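You operate a simulated robot arm through the tools that you are given. There is no shell and no other tool. Be economical: measure what you need, move in short steps, check, and stop when the job is done.

You run a simulated robot arm. Do the job below in one go: nothing can be reset, and whatever is moved stays where it is left.

JOB
Fetch the black rubber block from the top of the wide steel bench and set it on the shelf under the small steel table. Then turn the tester knob to 0 V. Then put the steel jug on the top of the wide steel bench away on the top of the steel table. Then stack the 10 MM green box from the top of the small steel table on top of the 12 MM green box. Then fetch the round brush and stand it on top of the white tube on the top of the long green bench. Then take the blue scoop and put it on the top of the small steel table. Then put the red magnet on the top of the grey bench away on the top of the wide steel bench. Then put two of the black pot caps from the top of the grey bench on the shelf of the narrow grey bench. Then put the red sign on the top of the grey bench. Then take the short brass bar from the top of the long workbench and leave it on the side shelf. Then take the white can on the top of the long green bench and put it away on the low shelf of the black shelf unit. Then close the green locker door. The order counts. Set down upright: black rubber block, steel jug, round brush, black pot cap, red sign, white can.

It is judged by the outcome, as a careful person would: the job done as asked, and still so three seconds after it is handed in. It fails if anything else is knocked over, pushed out of place, dropped, spilled or broken. A push-on lid holds only when it is set on centred and level and pressed home; a screw cap is set on level and turned clockwise until tight.

ROBOT AND FRAMES
A 5-joint arm with a three-finger gripper on a trunk, on a base that drives. Base frame: it is fixed to the floor where the robot stands at the start and does not move with it; the origin is under the middle of the robot, x ahead of it, y to its left, z up. Units: m, degrees, N and s.
With the tool pointing down near the work surface it reaches from about 0.32 to 0.66 m from the robot's upright axis, wherever it stands. Its first joint turns from -166.0 to 166.0 degrees. Places, roughly: black pot cap (5x5x6 cm) [-1.3, 1.6, 0.9]; black rubber block (6x6x8 cm) [0.5, 0.1, 0.9]; blue scoop (7x12x14 cm) [-0.6, -0.7, 0.8]; green box [0, -0.75, 0.75]; green locker door [-2, 5.1, 0.9]; low shelf of the black shelf unit [-0.5, -0.8, 0.2]; red magnet [-1.5, 1, 0.75]; red sign [-2.25, 2.75, 0.75]; round brush (3x3x18 cm) [-0.4, -0.9, 0.9]; shelf of the narrow grey bench (22x72 cm) [-1.36, 3.52, 0.26]; shelf under the small steel table [0.1, -0.7, 0.2]; short brass bar (9x3x4 cm) [0.6, 4.3, 0.9]; side shelf [-0.4, 5.5, 0.7]; steel jug [1, 1.25, 1]; tester knob [0.7, 0.5, 0.9]; top of the grey bench [-1.5, 1.7, 0.8]; top of the small steel table [0.1, -0.7, 0.8]; top of the steel table [-5.5, -0.6, 0.8]; top of the wide steel bench [0.8, 0.7, 0.8]; white can (6x6x12 cm) [-2.2, 3.1, 0.9]; white tube (7x7x15 cm) [-2.3, 1.3, 0.9]. The tool tilts only in the upright plane through the base axis and itself; it spins freely about its own axis. Payload 1.37 kg.
Tool frame: the origin (TCP) lies between the finger pads and is the grasp point; the fingertips stand 0.016 m ahead of it; z points along the fingers, y is the line along which they close. Largest opening 0.101 m; the body of the gripper starts 0.082 m behind the TCP.
Orientation is told as [roll, pitch, yaw] about the base's x, y, z axes, in that order, counted from this pose: with the fingers straight down and closing along the base's y, the tool's x points along the base's -x, its y along +y and its z along -z.

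CONTROLS
- The arm moves only by the tool servo_tool. Its argument "moves" is a list of rows, each a list of 7 numbers: the closure in counts, from 0 (fully open) to 255 (shut), then the shift along the base's x, y, z in m, then the turn, a rotation vector about the base's x, y, z in degrees. In form: [[gripper, tx, ty, tz, rx, ry, rz], ...]. A call has 1 to 10 rows; each row shifts and turns the commanded pose from where the row before left it. Rows are played at 5 a second. More than 0.05 m and 8.6 degrees between two rows, or a gripper value outside its range, and nothing of the call is played. A pose out of reach is approached as far as the arm can. The call stops where the force on the tool passes 40 N (or 10 N more than at its start, if that is more) or the arm is blocked; 0.2 s more then pass. The fingers move at their own pace (about 0.045 m/s each) and stop on an object; they squeeze with about 26 N. The grip force told is the motor's: it shows also when the fingers shut on nothing. Time passes only in rows, and 0.2 s behind the last, so rows that do not move let the fingers close. The reply holds the time, the measured pose of the TCP, the force on the tool along the base axes, the opening and the grip force, in the units named above and with some noise, with the torque about the TCP (base axes, N m) and any sound that the robot's microphone picked up.
- Cameras (640 x 400 px; columns grow to the right, rows downward): "scene" is now at [-0.0018, 0.1308, 1.5221]; the picture's right is [-0.60, -0.80, 0.00], its down [-0.64, 0.48, -0.59] and it looks along [0.48, -0.36, -0.80] (base axes); focal length 214 px, centre (320, 200). "wrist" rides on the gripper at [0.072, 0.02, -0.104] in the tool frame; the picture's right is [-0.26, 0.96, 0.00], its down [-0.76, -0.21, -0.62] and it looks along [-0.60, -0.16, 0.78] (tool axes); focal length 265 px, centre (320, 200). There is no depth. A picture from a camera that has moved, and an enlarged one, comes with that camera's place and axes in the base frame and with its lens.
- grab_frame(camera): a new picture of that camera. No time passes.
- move_column(by): slides the trunk up (or, below 0, down) by that many m; the arm and the scene camera ride with it, the base frame stays. It gives what a move gives, with no picture.
- roll_base(legs): drives the robot by 1 to 6 legs, each [ahead, left, turn to the left] in m, m and degrees, along the robot's own axes; the way and the turn of a leg run together, so that a leg with both is an arc; at most 1.5 m and 180 degrees a leg. The arm and the cameras ride along, it lands a little off, and it stops where it bumps. It gives what a move gives.
- pan_tilt(pan, tilt): turns the head with the scene camera to pan (to the left, within 155 degrees either way) and tilt (down, from -29 to 69), counted from straight ahead of the robot. It gives what a move gives.
- inspect(camera, box): a new picture of the part [left, top, right, bottom] of that camera's present view, enlarged. No time passes.
- finish_job(): hands the job in; it is judged then, once.

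Go step by step. Nothing tells you exact positions but the pictures and the camera data: compare them with the known pose of the tool, close in by small moves and look again before you grip or let go. The budget is 567 turns and 360 pictures, counting those below and the enlarged ones. Unless the task says otherwise, let go and move clear before handing in.

The tools are called as name(argument=value, ...) on one line, values as JSON. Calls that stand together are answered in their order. servo_tool: Moves the arm, as the interface text tells. Its arguments: {"type":"object","properties":{"moves":{"type":"array","items":{"type":"array","items":{"type":"number"}}}},"required":["moves"]} The other tools are called the same way: move_column (by) slides the trunk up or down; roll_base (legs) drives the base; pan_tilt (pan, tilt) turns the head that bears the scene camera; grab_frame (camera) takes a picture; inspect (camera, box) takes an enlarged picture of a part of a camera's view; finish_job () hands the job in.

At the start:

```text
clock: 0.0
eef_pos: [0.1264, -0.3454, 1.2622]
ee_rot: [-0.1, 0.1, 0.0]
ft_force: [0.1, -0.7, 0.0]
wrist_torque: [0.0, 0.0, 0.02]
gripper_width: 0.1005
gripper_force: 0.1
trunk travel left (down, up): [-0.475, 0.115]
robot x, y, heading: [0.0003, 0.002, -0.2]
head pan, tilt: [-36.8, 53.5]
```

scene: 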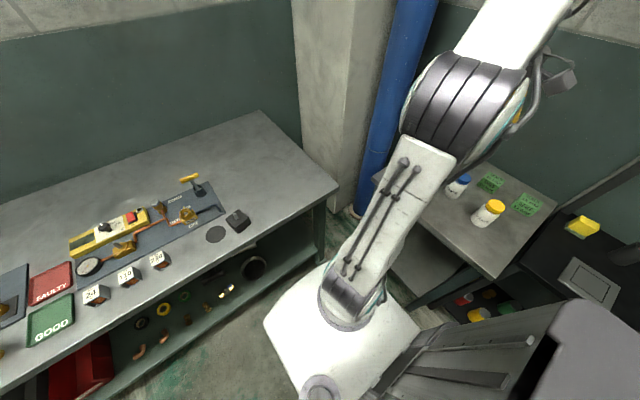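
wrist: 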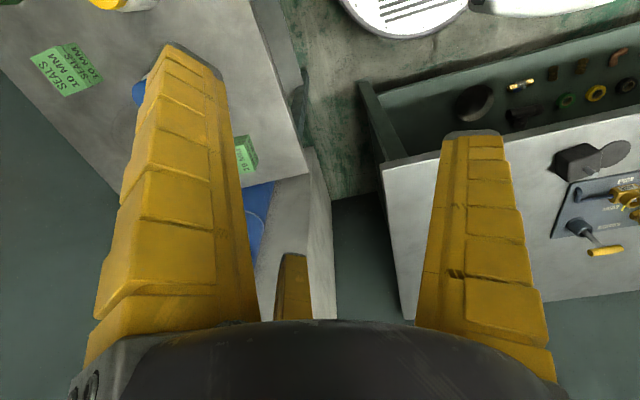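

The black block sits near the near edge of the wide steel bench, about [0.51, 0.13]. I'll take a closer look at the block and the small table first.

inspect(camera="scene", box=[60, 150, 300, 300])

inspect(camera="scene", box=[370, 150, 640, 320])

```text
2.67 times, centred on (180, 225) of scene
camera zoom: at [-0.0018, 0.1308, 1.5221], right [-0.6, -0.8, 0.0], down [-0.64, 0.48, -0.59], along [0.48, -0.36, -0.8], focal length 572 px, centre (693, 133)
```

zoom: 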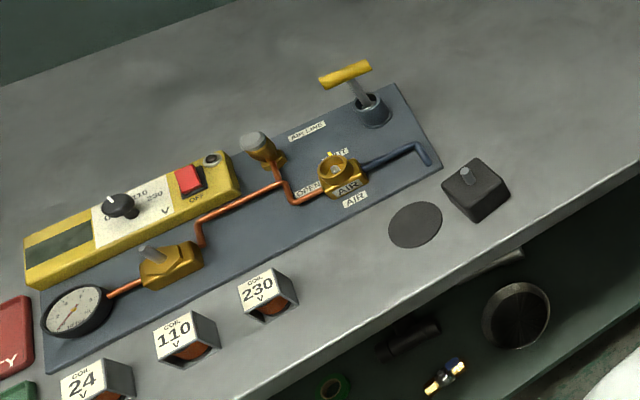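

```text
2.35 times, centred on (505, 235) of scene
camera zoom: at [-0.0018, 0.1308, 1.5221], right [-0.6, -0.8, 0.0], down [-0.64, 0.48, -0.59], along [0.48, -0.36, -0.8], focal length 505 px, centre (-115, 118)
```

zoom: 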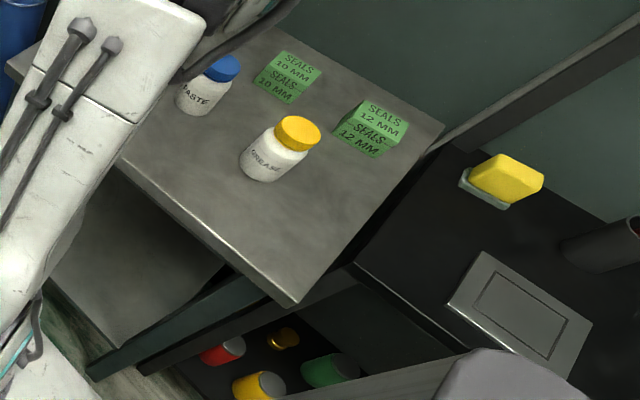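

servo_tool(moves=[[0, 0.04, 0.024, 0, 0, 0, 0], [0, 0.04, 0.024, 0, 0, 0, 0], [0, 0.04, 0.024, 0, 0, 0, 0], [0, 0.04, 0.024, 0, 0, 0, 0], [0, 0.04, 0.024, 0, 0, 0, 0], [0, 0.04, 0.024, 0, 0, 0, 0], [0, 0.01, 0.045, 0, 0, 0, 0], [0, 0.01, 0.045, 0, 0, 0, 0], [0, 0.01, 0.045, 0, 0, 0, 0], [0, 0.01, 0.045, 0, 0, 0, 0]])

servo_tool(moves=[[0, 0.01, 0.045, -0.01, 0, 0, 0], [0, 0.01, 0.045, -0.01, 0, 0, 0], [0, 0.015, 0.04, -0.02, 0, 0, 0], [0, 0.02, 0.0, -0.04, 0, 0, 0], [0, 0.0, 0.0, -0.04, 0, 0, 0], [0, 0.0, 0.0, -0.04, 0, 0, 0]])

grab_frame(camera="wrist")

```text
clock: 2.2
eef_pos: [0.4055, -0.0217, 1.2643]
ee_rot: [-0.1, 0.1, -0.2]
ft_force: [-0.2, 0.1, -0.4]
wrist_torque: [-0.01, -0.02, 0.01]
gripper_width: 0.1006
gripper_force: 0.1
trunk travel left (down, up): [-0.475, 0.115]
robot x, y, heading: [-0.0038, -0.0027, -0.1]
head pan, tilt: [-36.8, 53.5]
```

```text
clock: 3.6
eef_pos: [0.4631, 0.1082, 1.1013]
ee_rot: [0.0, 0.0, 0.0]
ft_force: [1.0, -0.2, -0.2]
wrist_torque: [0.01, -0.02, -0.04]
gripper_width: 0.1006
gripper_force: 0.1
trunk travel left (down, up): [-0.475, 0.115]
robot x, y, heading: [-0.0015, 0.0006, -0.0]
head pan, tilt: [-36.8, 53.5]
```

```text
355 pictures are left
camera wrist: at [0.3899, 0.1286, 1.2059], right [0.26, 0.96, 0.0], down [0.76, -0.21, 0.62], along [0.6, -0.16, -0.78], focal length 265 px, centre (320, 200)
```

wrist: 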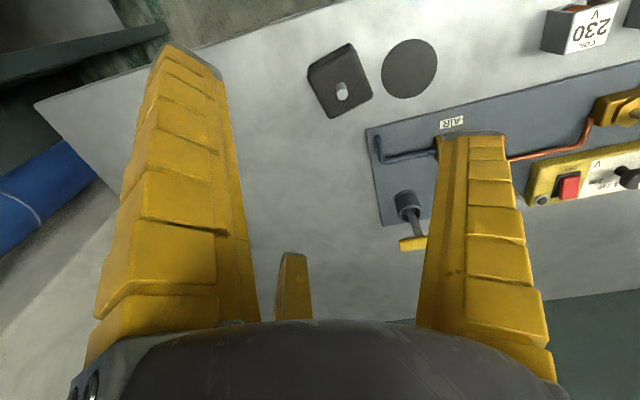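

The block is turned ~12° on the bench at about [0.47, 0.13]. Before choosing the grasp tilt, I look at the shelf where it must go.

pan_tilt(pan=-85, tilt=55)

grab_frame(camera="scene")

```text
clock: 4.8
eef_pos: [0.462, 0.1078, 1.103]
ee_rot: [0.0, 0.0, 0.1]
ft_force: [0.1, -0.4, 0.1]
wrist_torque: [0.0, -0.01, 0.03]
gripper_width: 0.1005
gripper_force: 0.1
trunk travel left (down, up): [-0.475, 0.115]
robot x, y, heading: [0.0019, 0.0049, -0.1]
head pan, tilt: [-85.0, 55.0]
```

```text
354 pictures are left
camera scene: at [-0.0543, 0.1031, 1.5202], right [-1.0, -0.09, 0.0], down [-0.07, 0.82, -0.57], along [0.05, -0.57, -0.82], focal length 214 px, centre (320, 200)
```

scene: 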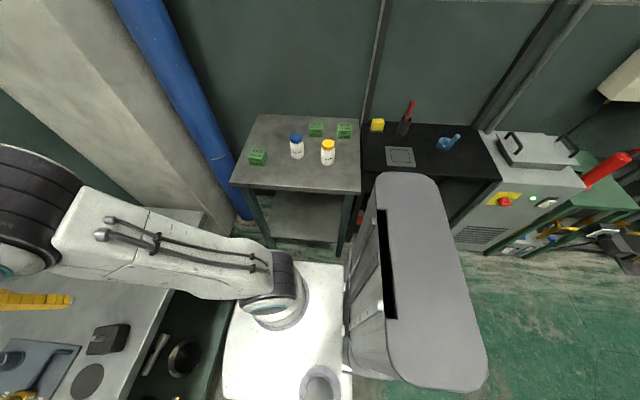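

inspect(camera="scene", box=[220, 90, 400, 260])

inspect(camera="scene", box=[340, 80, 640, 260])

```text
2.35 times, centred on (310, 175) of scene
camera zoom: at [-0.0543, 0.1031, 1.5202], right [-1.0, -0.09, 0.0], down [-0.07, 0.82, -0.57], along [0.05, -0.57, -0.82], focal length 505 px, centre (344, 259)
```

zoom: 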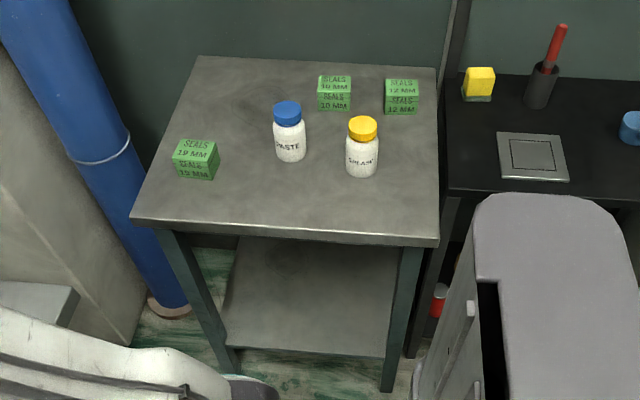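

```text
2.13 times, centred on (490, 170) of scene
camera zoom: at [-0.0543, 0.1031, 1.5202], right [-1.0, -0.09, 0.0], down [-0.07, 0.82, -0.57], along [0.05, -0.57, -0.82], focal length 458 px, centre (-43, 264)
```

zoom: 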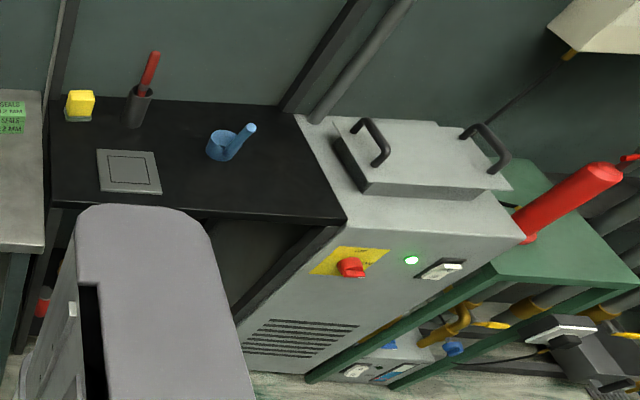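

The shelf front edge is at y≈-0.49, below a table top overhanging it, so I will grasp the block with the tool tilted ~45° outward. I yaw and tilt now above the block.

servo_tool(moves=[[0, -0.01, 0.005, 0, 0, 0, 7.7], [0, -0.01, 0.005, 0, 0, 0, 7.7], [0, 0, 0, 0, 1.99, -7.23, 0], [0, 0, 0, 0, 1.99, -7.23, 0], [0, 0, 0, 0, 1.99, -7.23, 0], [0, 0, 0, 0, 1.99, -7.23, 0], [0, 0, 0, 0, 1.99, -7.23, 0], [0, 0, 0, 0, 1.99, -7.23, 0], [0, 0, 0, -0.04, 0, 0, 0]])

grab_frame(camera="wrist")

pan_tilt(pan=0, tilt=55)

grab_frame(camera="scene")

```text
clock: 6.8
eef_pos: [0.4449, 0.1099, 1.0635]
ee_rot: [0.4, -44.9, 15.4]
ft_force: [0.5, -0.5, 0.2]
wrist_torque: [0.02, -0.03, 0.02]
gripper_width: 0.1004
gripper_force: 0.0
out of reach, approached as far as the arm can: row 6, 8
trunk travel left (down, up): [-0.475, 0.115]
robot x, y, heading: [0.0015, 0.0025, -0.2]
head pan, tilt: [-85.0, 55.0]
```

```text
351 pictures are left
camera wrist: at [0.3185, 0.0954, 1.0853], right [-0.08, 0.98, 0.19], down [0.15, -0.18, 0.97], along [0.99, 0.11, -0.13], focal length 265 px, centre (320, 200)
```

wrist: 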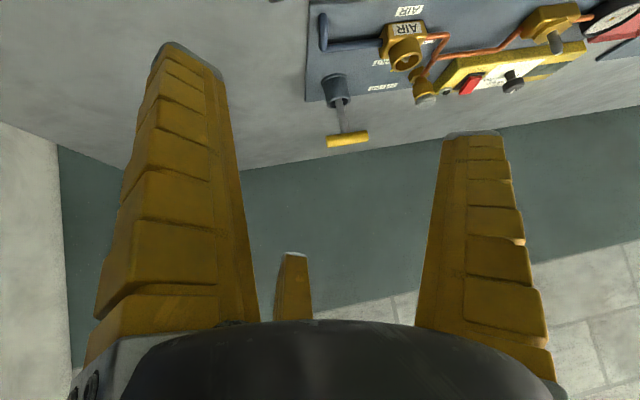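

```text
clock: 8.3
eef_pos: [0.4434, 0.1089, 1.0634]
ee_rot: [0.4, -45.0, 15.4]
ft_force: [-0.4, -0.1, -1.0]
wrist_torque: [0.04, -0.03, 0.02]
gripper_width: 0.1004
gripper_force: 0.1
trunk travel left (down, up): [-0.475, 0.115]
robot x, y, heading: [0.0025, -0.0007, -0.1]
head pan, tilt: [0.0, 55.0]
```

```text
350 pictures are left
camera scene: at [0.0115, 0.1749, 1.5202], right [0.0, -1.0, 0.0], down [-0.82, 0.0, -0.57], along [0.57, 0.0, -0.82], focal length 214 px, centre (320, 200)
```

scene: 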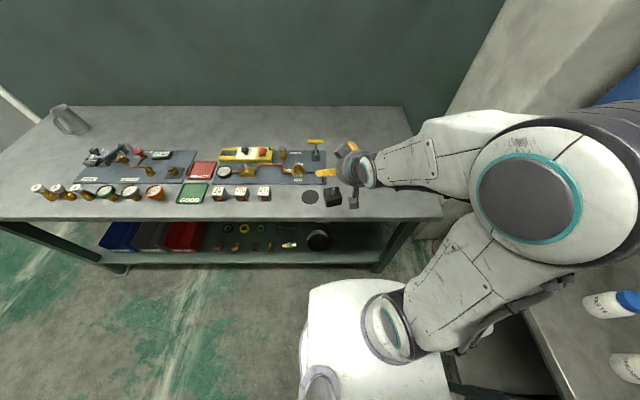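

inspect(camera="scene", box=[270, 130, 400, 220])

```text
4.44 times, centred on (335, 175) of scene
camera zoom: at [0.0115, 0.1749, 1.5202], right [0.0, -1.0, 0.0], down [-0.82, 0.0, -0.57], along [0.57, 0.0, -0.82], focal length 953 px, centre (253, 311)
```

zoom: 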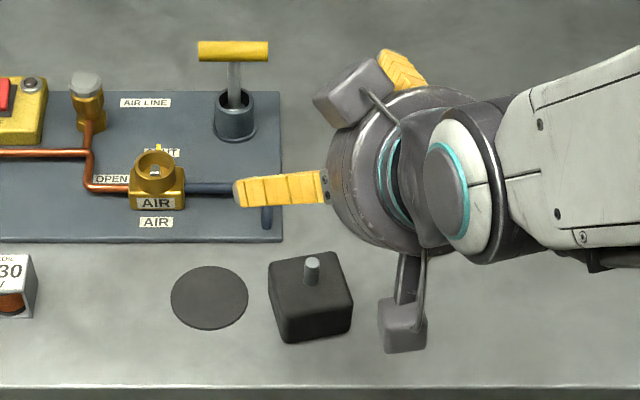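

Block body spans z≈0.86–0.90 with a post on top, centre (0.47, 0.129). I half-close a bit and descend over it.

servo_tool(moves=[[50, 0.0054, 0.004, -0.035, 0, 0, 0], [50, 0.0054, 0.004, -0.035, 0, 0, 0], [50, 0.0054, 0.004, -0.035, 0, 0, 0], [50, 0.0054, 0.004, -0.025, 0, 0, 0]])

inspect(camera="scene", box=[270, 130, 400, 220])

grab_frame(camera="wrist")

```text
clock: 9.3
eef_pos: [0.4695, 0.1187, 0.9328]
ee_rot: [0.6, -45.0, 15.4]
ft_force: [0.8, -0.2, 0.0]
wrist_torque: [-0.03, 0.01, -0.01]
gripper_width: 0.0834
gripper_force: 0.9
out of reach, approached as far as the arm can: row 1, 3
trunk travel left (down, up): [-0.475, 0.115]
robot x, y, heading: [0.001, -0.0012, 0.5]
head pan, tilt: [0.0, 55.0]
```

```text
4.44 times, centred on (335, 175) of scene
camera zoom: at [0.012, 0.1752, 1.5202], right [0.0, -1.0, 0.0], down [-0.82, 0.0, -0.57], along [0.57, 0.0, -0.82], focal length 953 px, centre (253, 311)
```

zoom: 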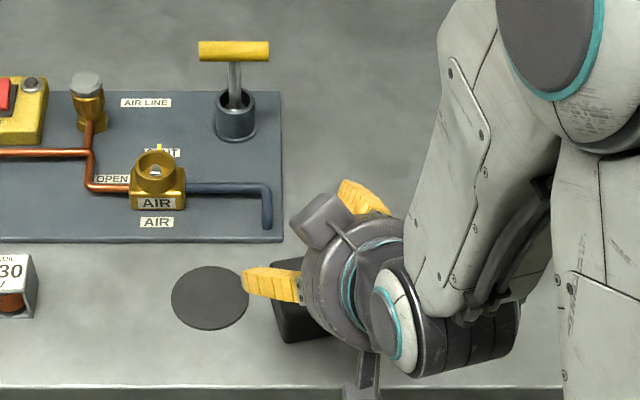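

```text
347 pictures are left
camera wrist: at [0.3427, 0.1037, 0.9547], right [-0.08, 0.98, 0.19], down [0.15, -0.18, 0.97], along [0.99, 0.11, -0.13], focal length 265 px, centre (320, 200)
```

wrist: 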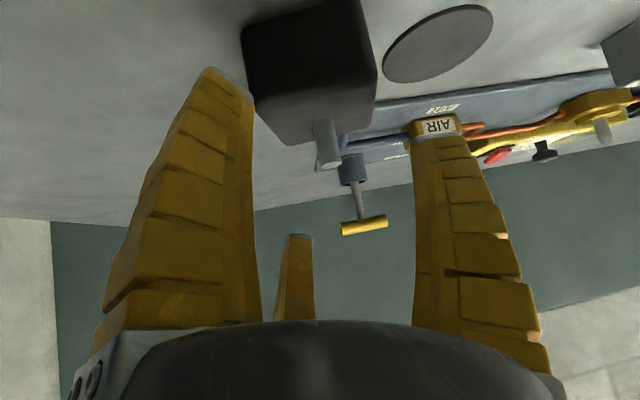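

servo_tool(moves=[[45, 0.0155, 0.0075, -0.01, 0, 0, 0], [45, 0, 0, -0.02, 0, 0, 0]])

grab_frame(camera="wrist")

```text
clock: 9.9
eef_pos: [0.4849, 0.1226, 0.9024]
ee_rot: [0.4, -45.0, 15.4]
ft_force: [1.6, -2.3, -0.6]
wrist_torque: [-0.05, -0.08, 0.06]
gripper_width: 0.0854
gripper_force: 1.7
out of reach, approached as far as the arm can: row 1
trunk travel left (down, up): [-0.475, 0.115]
robot x, y, heading: [0.0007, -0.0004, 0.3]
head pan, tilt: [0.0, 55.0]
```

```text
346 pictures are left
camera wrist: at [0.3586, 0.1071, 0.9252], right [-0.08, 0.98, 0.19], down [0.15, -0.18, 0.97], along [0.99, 0.11, -0.13], focal length 265 px, centre (320, 200)
```

wrist: 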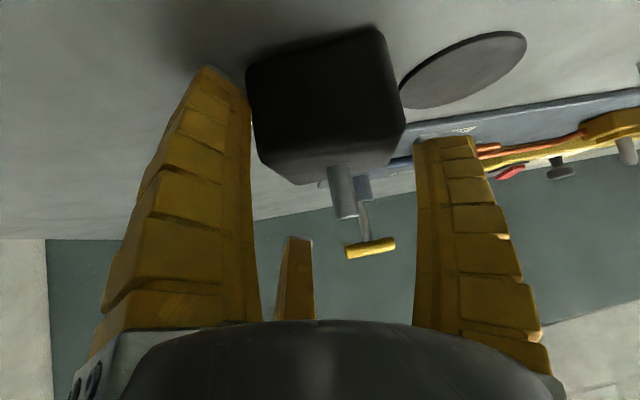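

servo_tool(moves=[[40, 0, -0.003, -0.01, 0, 0, 0], [40, 0, 0, -0.025, 0, 0, 0]])

grab_frame(camera="wrist")

```text
clock: 10.4
eef_pos: [0.4852, 0.1205, 0.8961]
ee_rot: [-0.2, -46.1, 15.9]
ft_force: [-10.0, -0.3, 22.5]
wrist_torque: [-0.78, 1.01, -0.2]
gripper_width: 0.086
gripper_force: 0.3
trunk travel left (down, up): [-0.475, 0.115]
robot x, y, heading: [0.0001, -0.0023, 0.0]
head pan, tilt: [0.0, 55.0]
stopped in row 2: the force on the tool passed its limit at 56 N (the readings are from after the stop); the commanded pose is now the measured one
```

```text
345 pictures are left
camera wrist: at [0.3584, 0.1062, 0.9156], right [-0.09, 0.98, 0.19], down [0.13, -0.18, 0.98], along [0.99, 0.11, -0.11], focal length 265 px, centre (320, 200)
```

wrist: 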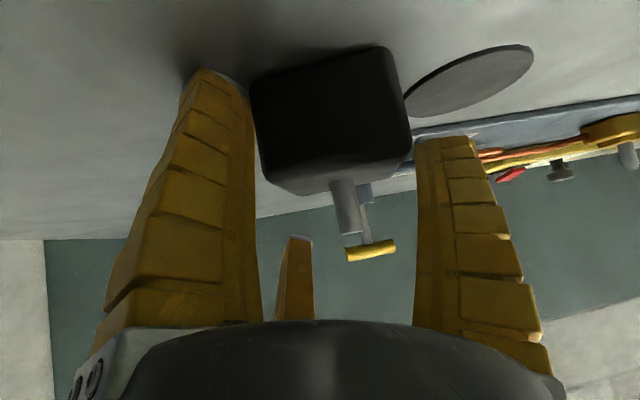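

inspect(camera="scene", box=[305, 155, 395, 215])

inspect(camera="wrist", box=[160, 20, 480, 220])

```text
6.67 times, centred on (350, 185) of scene
camera zoom: at [0.0082, 0.1751, 1.5206], right [0.0, -1.0, 0.0], down [-0.82, 0.0, -0.58], along [0.58, 0.0, -0.82], focal length 1430 px, centre (120, 300)
```

zoom: 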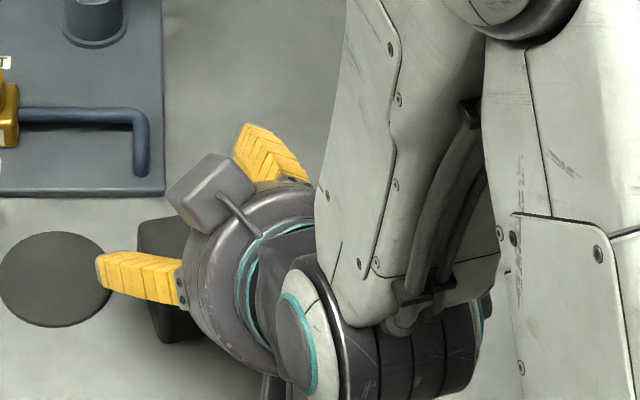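

```text
2.00 times, centred on (320, 120) of wrist
camera zoom: at [0.3584, 0.1062, 0.9156], right [-0.09, 0.98, 0.19], down [0.13, -0.18, 0.98], along [0.99, 0.11, -0.11], focal length 531 px, centre (320, 360)
```

zoom: 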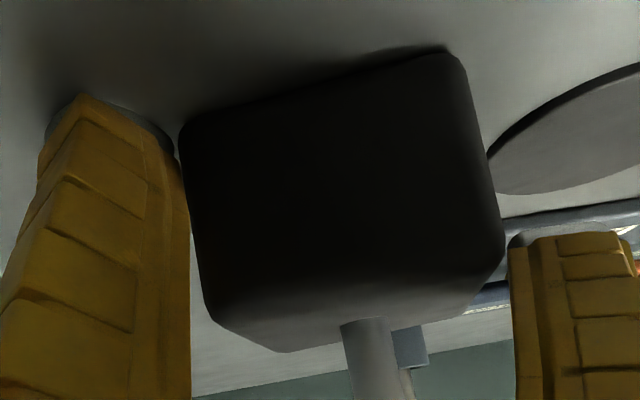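

The gripper actually has three fingers at 120°, and the camera-side one touched the bench (top ≈0.845). I'll back off and instead grasp the block by its post with the tool straight down.

servo_tool(moves=[[0, 0, 0, 0.04, 0, 0, 0], [0, 0, 0, 0.04, 0, 0, 0], [0, 0, 0, 0.04, 0, 0, 0], [0, 0, 0, 0, -1.99, 7.23, 0], [0, 0, 0, 0, -1.99, 7.23, 0], [0, 0, 0, 0, -1.99, 7.23, 0], [0, 0, 0, 0, -1.99, 7.23, 0], [0, 0, 0, 0, -1.99, 7.23, 0], [0, 0, 0, 0, -1.99, 7.23, 0]])

grab_frame(camera="wrist")

inspect(camera="scene", box=[270, 130, 400, 220])

```text
clock: 12.4
eef_pos: [0.4871, 0.1191, 1.012]
ee_rot: [0.0, -0.5, 15.7]
ft_force: [-1.1, 0.1, 0.9]
wrist_torque: [-0.01, 0.02, 0.01]
gripper_width: 0.1007
gripper_force: 0.1
trunk travel left (down, up): [-0.475, 0.115]
robot x, y, heading: [-0.0014, 0.0055, 0.1]
head pan, tilt: [0.0, 55.0]
```

```text
342 pictures are left
camera wrist: at [0.4105, 0.12, 1.1157], right [-0.01, 1.0, 0.0], down [0.78, 0.0, 0.63], along [0.63, 0.01, -0.78], focal length 265 px, centre (320, 200)
```

wrist: 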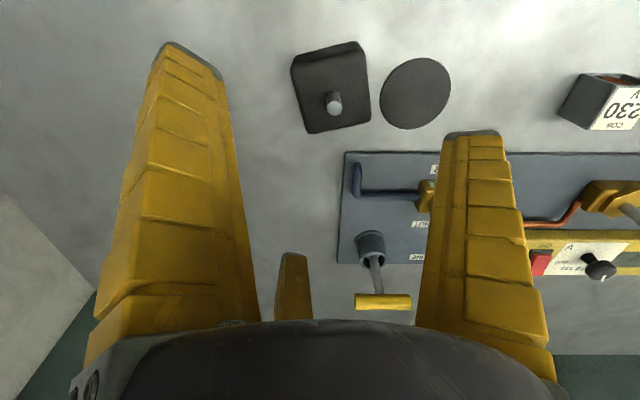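

```text
4.44 times, centred on (335, 175) of scene
camera zoom: at [0.0121, 0.1752, 1.5201], right [0.0, -1.0, 0.0], down [-0.82, 0.0, -0.57], along [0.57, 0.0, -0.82], focal length 953 px, centre (253, 311)
```

zoom: 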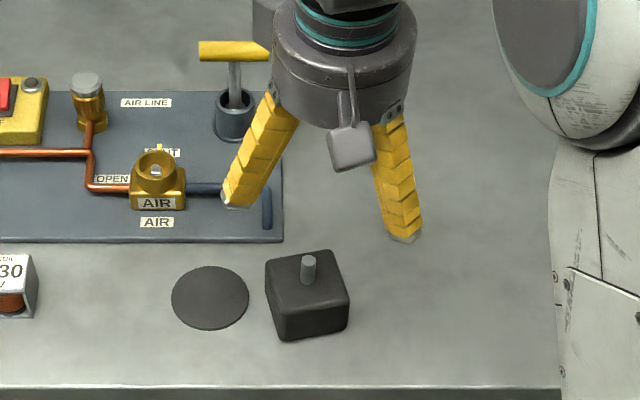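

servo_tool(moves=[[128, -0.006, 0.012, -0.02, 0, 0, 0], [128, 0, 0, -0.02, 0, 0, 0], [128, 0, 0, 0, 0, 0, 0]])

grab_frame(camera="wrist")

inspect(camera="scene", box=[290, 150, 380, 210])

```text
clock: 13.2
eef_pos: [0.4805, 0.134, 0.9722]
ee_rot: [0.0, -0.7, 15.6]
ft_force: [0.2, -0.3, 0.8]
wrist_torque: [0.04, -0.02, -0.01]
gripper_width: 0.0539
gripper_force: 2.9
trunk travel left (down, up): [-0.475, 0.115]
robot x, y, heading: [-0.001, -0.0013, -0.2]
head pan, tilt: [0.0, 55.0]
```

```text
340 pictures are left
camera wrist: at [0.4037, 0.1323, 1.0751], right [-0.01, 1.0, 0.0], down [0.78, 0.0, 0.63], along [0.63, 0.01, -0.78], focal length 265 px, centre (320, 200)
```

wrist: 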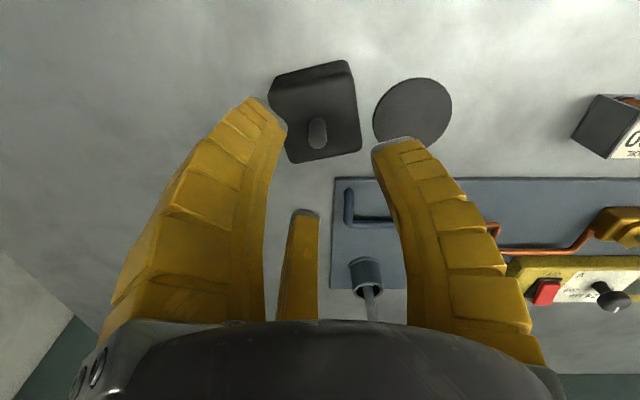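

```text
6.67 times, centred on (335, 180) of scene
camera zoom: at [0.0115, 0.1749, 1.5202], right [0.0, -1.0, 0.0], down [-0.82, 0.0, -0.57], along [0.57, 0.0, -0.82], focal length 1430 px, centre (220, 333)
```

zoom: 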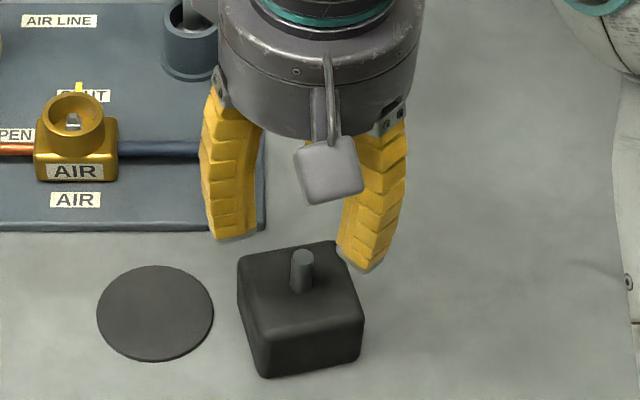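

servo_tool(moves=[[128, 0.007, -0.003, -0.02, 0, 0, 0], [128, 0, 0, -0.02, 0, 0, 0]])

grab_frame(camera="wrist")

inspect(camera="scene", box=[290, 150, 380, 210])

```text
clock: 13.8
eef_pos: [0.4871, 0.1299, 0.9329]
ee_rot: [-0.1, -0.8, 15.6]
ft_force: [-0.7, -0.4, 0.8]
wrist_torque: [-0.02, 0.01, 0.0]
gripper_width: 0.054
gripper_force: 3.2
trunk travel left (down, up): [-0.475, 0.115]
robot x, y, heading: [0.0022, -0.0011, 0.0]
head pan, tilt: [0.0, 55.0]
```

```text
338 pictures are left
camera wrist: at [0.4112, 0.1291, 1.0356], right [-0.01, 1.0, 0.0], down [0.78, 0.0, 0.63], along [0.63, 0.01, -0.78], focal length 265 px, centre (320, 200)
```

wrist: 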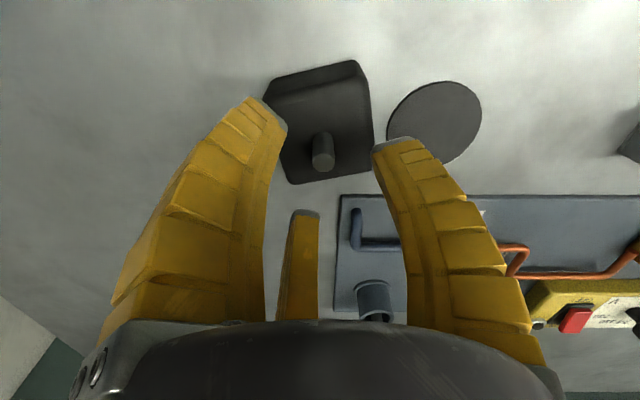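

```text
6.67 times, centred on (335, 180) of scene
camera zoom: at [0.0118, 0.1751, 1.5202], right [0.0, -1.0, 0.0], down [-0.82, 0.0, -0.57], along [0.57, 0.0, -0.82], focal length 1430 px, centre (220, 333)
```

zoom: 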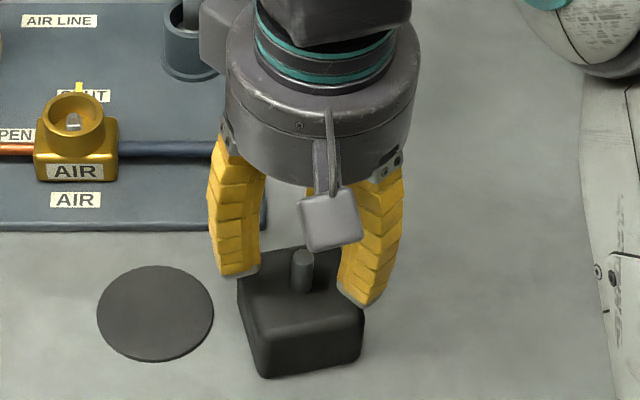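

servo_tool(moves=[[128, 0.002, 0.0012, -0.015, 0, 0, 0], [128, 0, 0, -0.013, 0, 0, 0]])

grab_frame(camera="wrist")

```text
clock: 14.4
eef_pos: [0.4909, 0.131, 0.9094]
ee_rot: [0.0, -1.4, 15.5]
ft_force: [-2.3, -1.0, 34.4]
wrist_torque: [-0.3, 0.64, 0.0]
gripper_width: 0.0569
gripper_force: 14.1
trunk travel left (down, up): [-0.475, 0.115]
robot x, y, heading: [0.0019, -0.0011, 0.0]
head pan, tilt: [0.0, 55.0]
```

```text
336 pictures are left
camera wrist: at [0.4126, 0.13, 1.0117], right [-0.01, 1.0, 0.01], down [0.77, 0.0, 0.64], along [0.64, 0.01, -0.77], focal length 265 px, centre (320, 200)
```

wrist: 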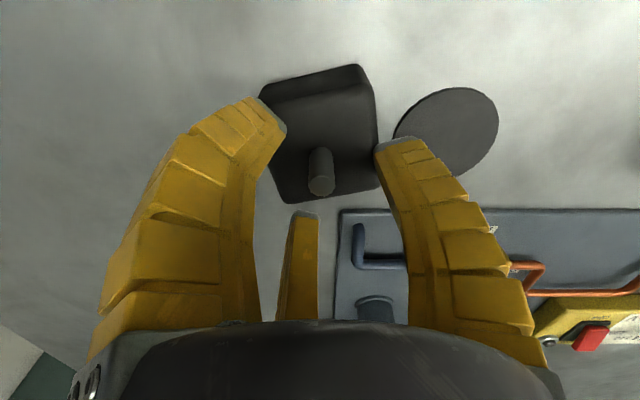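

servo_tool(moves=[[128, 0, 0, 0.007, 0, 0, 0], [170, 0, 0, 0, 0, 0, 0], [220, 0, 0, 0, 0, 0, 0], [255, 0, 0, 0, 0, 0, 0], [255, 0, 0, 0, 0, 0, 0]])

grab_frame(camera="wrist")

inspect(camera="scene", box=[290, 150, 380, 210])

```text
clock: 15.6
eef_pos: [0.4898, 0.1295, 0.9118]
ee_rot: [0.1, -0.8, 15.6]
ft_force: [0.9, -0.8, 0.9]
wrist_torque: [-0.07, -0.14, -0.06]
gripper_width: 0.0125
gripper_force: 21.2
trunk travel left (down, up): [-0.475, 0.115]
robot x, y, heading: [-0.0045, -0.0014, 0.0]
head pan, tilt: [0.0, 55.0]
```

```text
335 pictures are left
camera wrist: at [0.4135, 0.1299, 1.0143], right [-0.01, 1.0, 0.0], down [0.78, 0.0, 0.63], along [0.63, 0.01, -0.78], focal length 265 px, centre (320, 200)
```

wrist: 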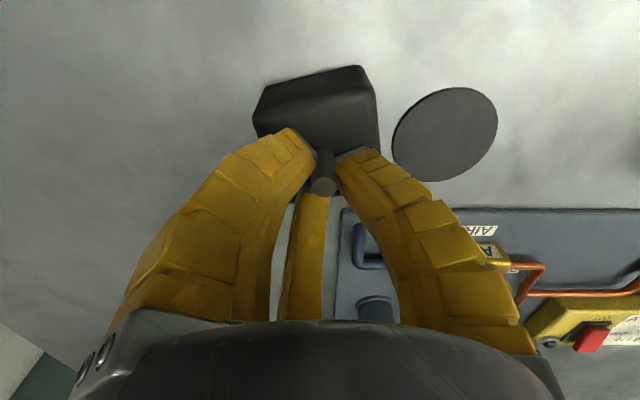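

```text
6.67 times, centred on (335, 180) of scene
camera zoom: at [0.0117, 0.1749, 1.5201], right [0.0, -1.0, 0.0], down [-0.82, 0.0, -0.57], along [0.57, 0.0, -0.82], focal length 1430 px, centre (220, 333)
```

zoom: 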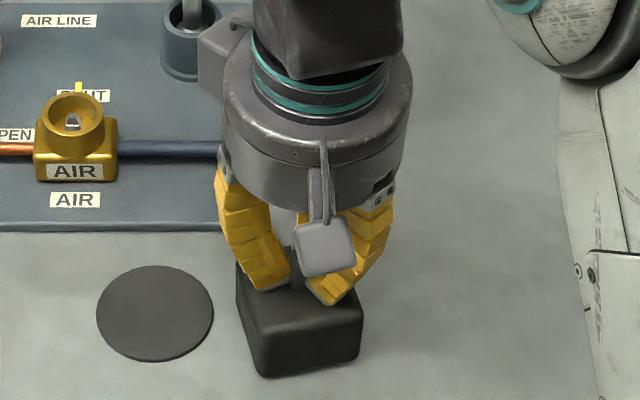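

The post is gripped (12.5 mm). Lifting and checking.

servo_tool(moves=[[255, 0, 0, 0.02, 0, 0, 0], [255, 0, 0, 0.03, 0, 0, 0], [255, 0, 0, 0.04, 0, 0, 0], [255, -0.02, 0, 0.04, 0, 0, 0], [255, -0.03, 0, 0.03, 0, 0, 0]])

grab_frame(camera="wrist")

```text
clock: 16.8
eef_pos: [0.4383, 0.1307, 1.0712]
ee_rot: [0.0, -0.7, 15.6]
ft_force: [0.7, -0.2, -2.5]
wrist_torque: [-0.01, -0.05, 0.0]
gripper_width: 0.0081
gripper_force: 26.2
trunk travel left (down, up): [-0.475, 0.115]
robot x, y, heading: [0.0013, -0.0015, -0.0]
head pan, tilt: [0.0, 55.0]
```

```text
333 pictures are left
camera wrist: at [0.3617, 0.1304, 1.1749], right [-0.01, 1.0, 0.0], down [0.78, 0.0, 0.63], along [0.63, 0.01, -0.78], focal length 265 px, centre (320, 200)
```

wrist: 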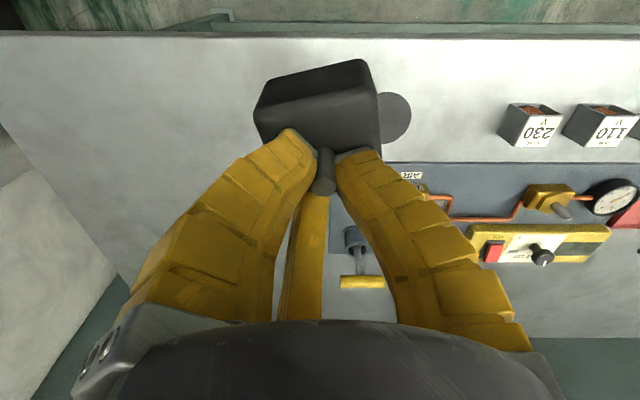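

Block is held firmly. Now I swing the arm around to the small table at high level, close in to the robot.

servo_tool(moves=[[255, 0.004, -0.048, 0, 0, 0, -6.04], [255, -0.001, -0.048, 0, 0, 0, -6.04], [255, -0.006, -0.046, 0, 0, 0, -6.04], [255, -0.0105, -0.0446, 0, 0, 0, -6.04], [255, -0.015, -0.0432, 0, 0, 0, -6.04], [255, -0.0192, -0.04, 0, 0, 0, -6.04], [255, -0.0234, -0.0377, 0, 0, 0, -6.04], [255, -0.0264, -0.0338, 0, 0, 0, -6.04]])

servo_tool(moves=[[255, -0.0299, -0.0308, 0, 0, 0, -6.04], [255, -0.032, -0.0264, 0, 0, 0, -6.04], [255, -0.034, -0.0223, 0, 0, 0, -6.04], [255, -0.0362, -0.0187, 0, 0, 0, -6.04], [255, -0.0367, -0.014, 0, 0, 0, -6.04], [255, -0.0379, -0.01, 0, 0, 0, -6.04], [255, -0.0375, -0.0055, 0, 0, 0, -6.04], [255, -0.0371, -0.0014, 0, 0, 0, -6.04]])

pan_tilt(pan=-80, tilt=60)

grab_frame(camera="scene")

grab_frame(camera="wrist")

```text
clock: 18.6
eef_pos: [0.3424, -0.2127, 1.0718]
ee_rot: [0.0, -0.7, -32.8]
ft_force: [0.2, -0.3, -2.3]
wrist_torque: [-0.01, -0.02, 0.01]
gripper_width: 0.0081
gripper_force: 26.4
trunk travel left (down, up): [-0.475, 0.115]
robot x, y, heading: [-0.0008, -0.0039, -0.4]
head pan, tilt: [0.0, 55.0]
```

```text
clock: 20.4
eef_pos: [0.0587, -0.3391, 1.0714]
ee_rot: [-0.1, -0.7, -81.1]
ft_force: [0.0, -0.4, -1.8]
wrist_torque: [-0.01, -0.04, 0.0]
gripper_width: 0.0076
gripper_force: 25.7
trunk travel left (down, up): [-0.475, 0.115]
robot x, y, heading: [0.0034, 0.0006, -0.0]
head pan, tilt: [0.0, 55.0]
```

```text
clock: 22.0
eef_pos: [0.061, -0.3407, 1.0713]
ee_rot: [-0.1, -0.7, -81.0]
ft_force: [-0.9, -0.2, -2.4]
wrist_torque: [-0.01, 0.02, 0.01]
gripper_width: 0.0079
gripper_force: 25.3
trunk travel left (down, up): [-0.475, 0.115]
robot x, y, heading: [-0.0015, -0.003, -0.1]
head pan, tilt: [-80.0, 60.0]
```

```text
332 pictures are left
camera scene: at [-0.049, 0.1091, 1.5141], right [-0.98, -0.17, 0.0], down [-0.15, 0.85, -0.5], along [0.09, -0.49, -0.87], focal length 214 px, centre (320, 200)
```

scene: 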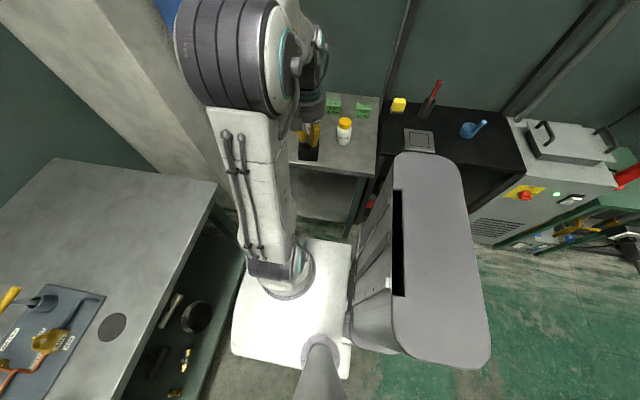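

```text
331 pictures are left
camera wrist: at [0.0684, -0.2641, 1.1748], right [0.99, -0.11, 0.0], down [-0.09, -0.77, 0.63], along [-0.07, -0.63, -0.78], focal length 265 px, centre (320, 200)
```

wrist: 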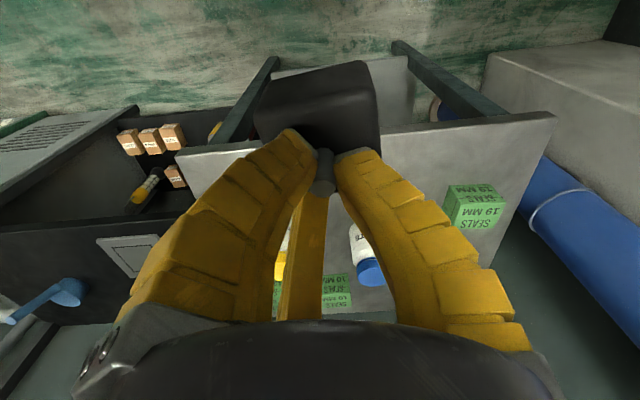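

move_column(by=-0.25)

move_column(by=-0.22)

grab_frame(camera="scene")

grab_frame(camera="wrist")

```text
clock: 24.5
eef_pos: [0.0603, -0.3408, 0.8217]
ee_rot: [-0.1, -0.7, -81.0]
ft_force: [0.8, 0.2, -2.4]
wrist_torque: [-0.02, 0.04, -0.01]
gripper_width: 0.0082
gripper_force: 26.2
trunk travel left (down, up): [-0.225, 0.365]
robot x, y, heading: [-0.0011, 0.0012, 0.0]
head pan, tilt: [-80.0, 60.0]
```

```text
clock: 26.9
eef_pos: [0.0615, -0.3403, 0.6017]
ee_rot: [0.0, -0.7, -81.0]
ft_force: [-0.3, 0.5, -2.7]
wrist_torque: [-0.03, 0.01, -0.03]
gripper_width: 0.0079
gripper_force: 25.8
trunk travel left (down, up): [-0.005, 0.585]
robot x, y, heading: [-0.0006, -0.004, -0.0]
head pan, tilt: [-80.0, 60.0]
```

```text
330 pictures are left
camera scene: at [-0.049, 0.1092, 1.0442], right [-0.98, -0.17, 0.0], down [-0.15, 0.85, -0.5], along [0.09, -0.49, -0.87], focal length 214 px, centre (320, 200)
```

scene: 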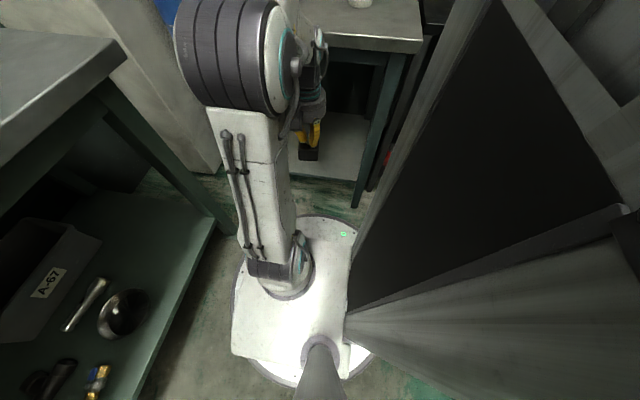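

```text
329 pictures are left
camera wrist: at [0.0683, -0.2641, 0.7048], right [0.99, -0.11, 0.0], down [-0.09, -0.77, 0.63], along [-0.07, -0.63, -0.78], focal length 265 px, centre (320, 200)
```

wrist: 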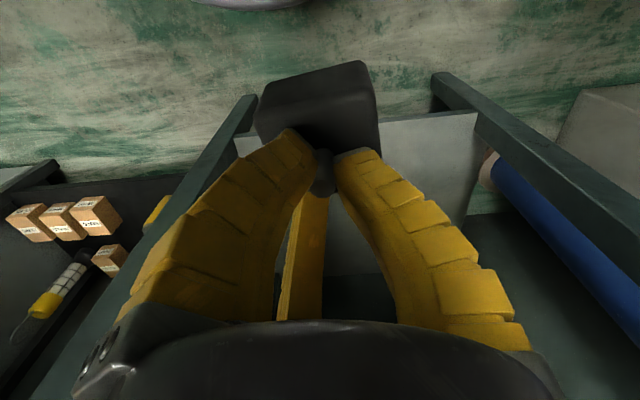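

Shelf surface is at z≈0.196, front edge y≈-0.49. I lower the arm in front of the table, then will reach under.

servo_tool(moves=[[255, 0, 0, -0.04, 0, 0, 0], [255, 0, 0, -0.04, 0, 0, 0], [255, 0, 0, -0.04, 0, 0, 0], [255, 0, 0, -0.04, 0, 0, 0], [255, 0.001, 0, -0.04, 0, 0, 0], [255, 0.001, 0, -0.03, 0, 0, 0]])

grab_frame(camera="scene")

```text
clock: 28.3
eef_pos: [0.0633, -0.3388, 0.3702]
ee_rot: [-0.2, -0.8, -81.0]
ft_force: [-0.7, -0.3, -1.6]
wrist_torque: [-0.04, 0.02, 0.0]
gripper_width: 0.0079
gripper_force: 25.8
trunk travel left (down, up): [-0.005, 0.585]
robot x, y, heading: [-0.0013, -0.0021, 0.0]
head pan, tilt: [-80.0, 60.0]
```

```text
328 pictures are left
camera scene: at [-0.0491, 0.1093, 1.0441], right [-0.98, -0.17, 0.0], down [-0.15, 0.85, -0.5], along [0.09, -0.49, -0.87], focal length 214 px, centre (320, 200)
```

scene: 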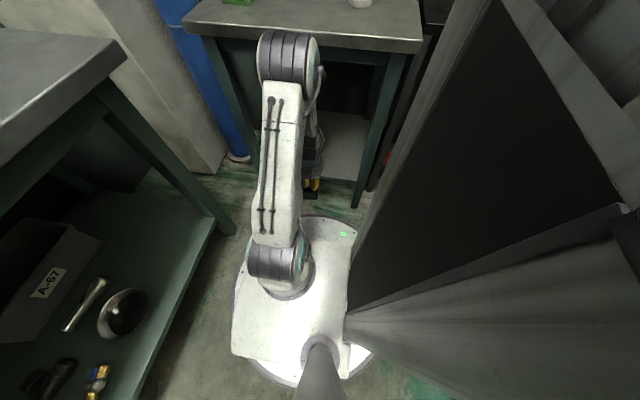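

The elbow would foul the table edge if I reach further from here, so I back the base ~0.10 m away from the table to let the arm lie flatter.

roll_base(legs=[[0, 0.1, 0]])

servo_tool(moves=[[255, 0.004, -0.04, -0.01, 0, 0, 0], [255, 0.004, -0.04, 0, 0, 0, 0], [255, 0.004, -0.04, 0, 0, 0, 0]])

grab_frame(camera="scene")

```text
clock: 29.4
eef_pos: [0.0634, -0.2402, 0.3702]
ee_rot: [-0.2, -0.7, -81.0]
ft_force: [-0.4, -0.3, -2.8]
wrist_torque: [-0.07, 0.0, 0.01]
gripper_width: 0.0075
gripper_force: 26.4
trunk travel left (down, up): [-0.005, 0.585]
robot x, y, heading: [-0.0004, 0.1001, 0.0]
head pan, tilt: [-80.0, 60.0]
```

```text
clock: 30.2
eef_pos: [0.0753, -0.36, 0.3609]
ee_rot: [0.0, -0.6, -81.0]
ft_force: [-0.1, 0.3, -2.5]
wrist_torque: [0.02, 0.01, 0.0]
gripper_width: 0.0074
gripper_force: 25.7
trunk travel left (down, up): [-0.005, 0.585]
robot x, y, heading: [0.0027, 0.0975, 0.1]
head pan, tilt: [-80.0, 60.0]
```

```text
327 pictures are left
camera scene: at [-0.049, 0.2093, 1.0441], right [-0.98, -0.17, 0.0], down [-0.15, 0.85, -0.5], along [0.09, -0.49, -0.87], focal length 214 px, centre (320, 200)
```

scene: 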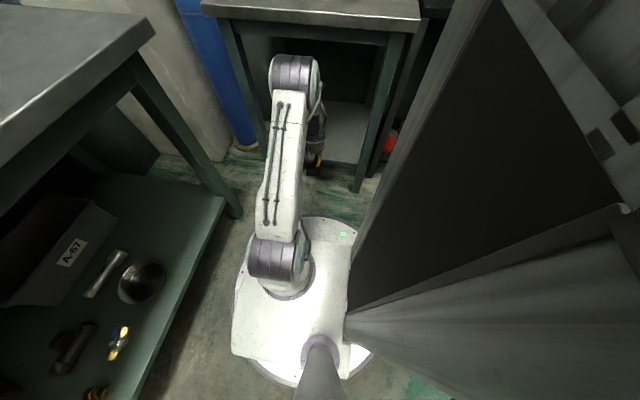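

servo_tool(moves=[[255, 0.003, -0.03, -0.01, 0, 0, 0], [255, 0.003, -0.03, -0.01, 0, 0, 0], [255, 0.003, -0.03, -0.01, 0, 0, 0]])

grab_frame(camera="scene")

grab_frame(camera="wrist")

```text
clock: 31.0
eef_pos: [0.0852, -0.4501, 0.3313]
ee_rot: [-0.1, -0.6, -81.0]
ft_force: [1.1, -0.3, -1.0]
wrist_torque: [-0.01, 0.02, 0.01]
gripper_width: 0.0074
gripper_force: 26.3
trunk travel left (down, up): [-0.005, 0.585]
robot x, y, heading: [0.0043, 0.0976, 0.0]
head pan, tilt: [-80.0, 60.0]
```

```text
326 pictures are left
camera scene: at [-0.049, 0.2093, 1.0441], right [-0.98, -0.17, 0.0], down [-0.15, 0.85, -0.5], along [0.09, -0.49, -0.87], focal length 214 px, centre (320, 200)
```

scene: 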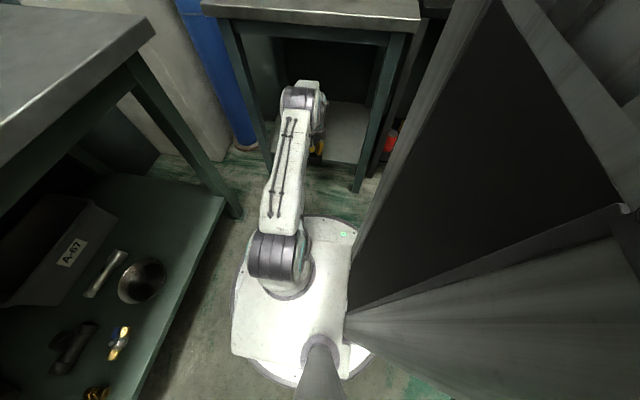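

```text
325 pictures are left
camera wrist: at [0.0917, -0.3739, 0.4339], right [0.99, -0.11, 0.0], down [-0.09, -0.77, 0.63], along [-0.07, -0.62, -0.78], focal length 265 px, centre (320, 200)
```

wrist: 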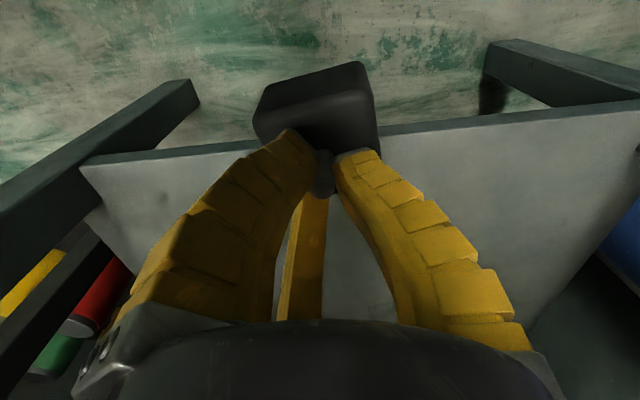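

servo_tool(moves=[[255, 0.003, -0.037, -0.01, 0, 0, 0], [255, 0.003, -0.037, -0.01, 0, 0, 0], [255, 0.003, -0.037, -0.01, 0, 0, 0], [255, 0, 0, -0.02, 0, 0, 0]])

grab_frame(camera="wrist")

grab_frame(camera="scene")

```text
clock: 31.5
eef_pos: [0.0869, -0.4735, 0.3088]
ee_rot: [0.6, 3.8, -81.0]
ft_force: [0.3, 8.3, 22.3]
wrist_torque: [0.14, 0.01, 0.03]
gripper_width: 0.0134
gripper_force: 25.8
out of reach, approached as far as the arm can: row 2
trunk travel left (down, up): [-0.005, 0.585]
robot x, y, heading: [-0.0012, 0.1051, 0.2]
head pan, tilt: [-80.0, 60.0]
stopped in row 2: the force on the tool passed its limit at 91 N (the readings are from after the stop); the commanded pose is now the measured one
```

```text
324 pictures are left
camera wrist: at [0.0952, -0.4062, 0.4175], right [0.99, -0.11, -0.01], down [-0.08, -0.82, 0.57], along [-0.07, -0.56, -0.82], focal length 265 px, centre (320, 200)
```

wrist: 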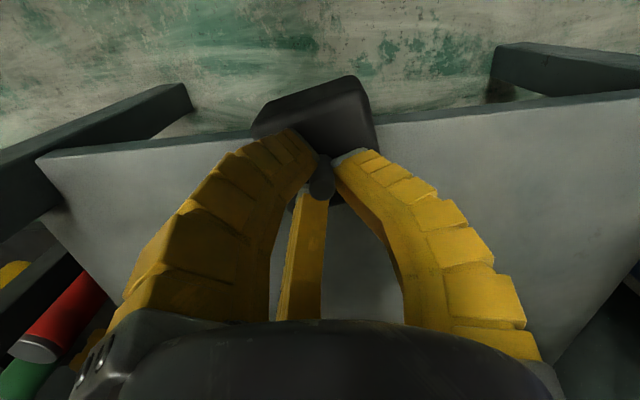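

```text
323 pictures are left
camera scene: at [-0.0493, 0.211, 1.0444], right [-0.98, -0.17, 0.0], down [-0.15, 0.85, -0.5], along [0.09, -0.49, -0.87], focal length 214 px, centre (320, 200)
```

scene: 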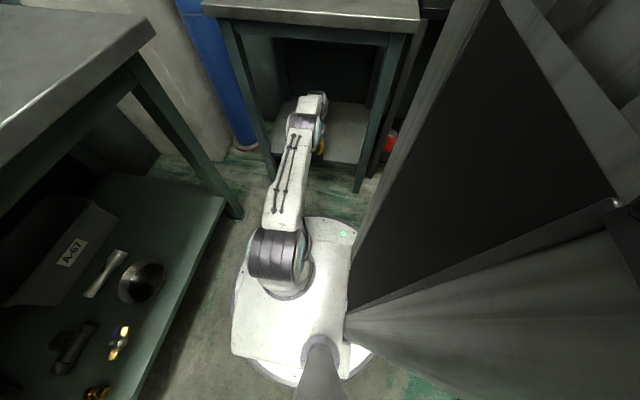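

The block bumped the shelf's front edge; the shelf top must be higher than I measured (about 0.225). I back off and up, then check the grip.

servo_tool(moves=[[255, 0, 0.02, 0.03, 0, 0, 0], [255, 0, 0.01, 0.03, 0, 0, 0]])

inspect(camera="wrist", box=[160, 20, 480, 220])

inspect(camera="scene", box=[240, 60, 420, 210])

```text
clock: 32.1
eef_pos: [0.0875, -0.4437, 0.3636]
ee_rot: [0.5, 4.1, -80.9]
ft_force: [-0.2, 0.4, -2.6]
wrist_torque: [-0.04, 0.0, -0.02]
gripper_width: 0.008
gripper_force: 25.9
trunk travel left (down, up): [-0.005, 0.585]
robot x, y, heading: [-0.0023, 0.0966, -0.1]
head pan, tilt: [-80.0, 60.0]
```

```text
2.00 times, centred on (320, 120) of wrist
camera zoom: at [0.0953, -0.3766, 0.4726], right [0.99, -0.11, -0.01], down [-0.08, -0.82, 0.56], along [-0.07, -0.56, -0.83], focal length 531 px, centre (320, 360)
```

zoom: 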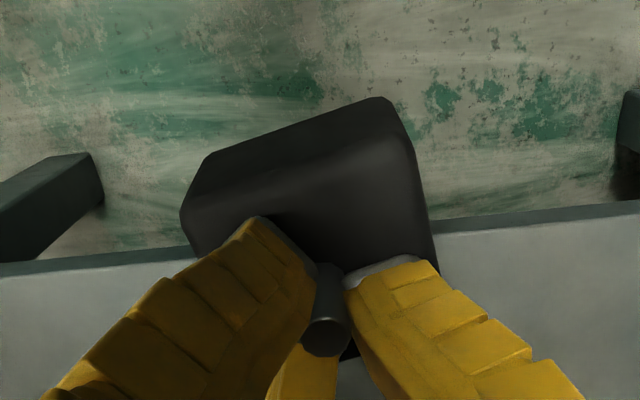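

```text
2.67 times, centred on (330, 135) of scene
camera zoom: at [-0.0489, 0.2086, 1.044], right [-0.98, -0.17, 0.0], down [-0.15, 0.85, -0.5], along [0.09, -0.49, -0.87], focal length 572 px, centre (293, 373)
```

zoom: 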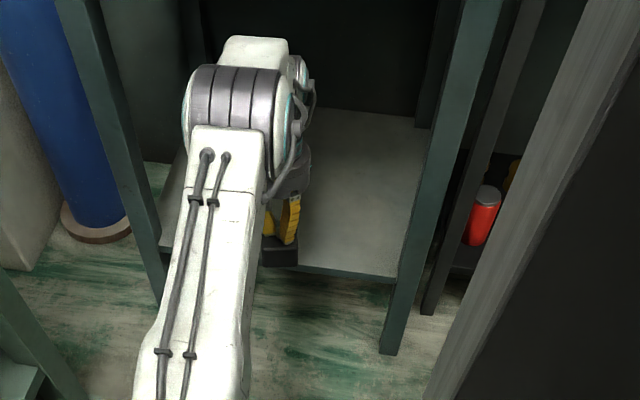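

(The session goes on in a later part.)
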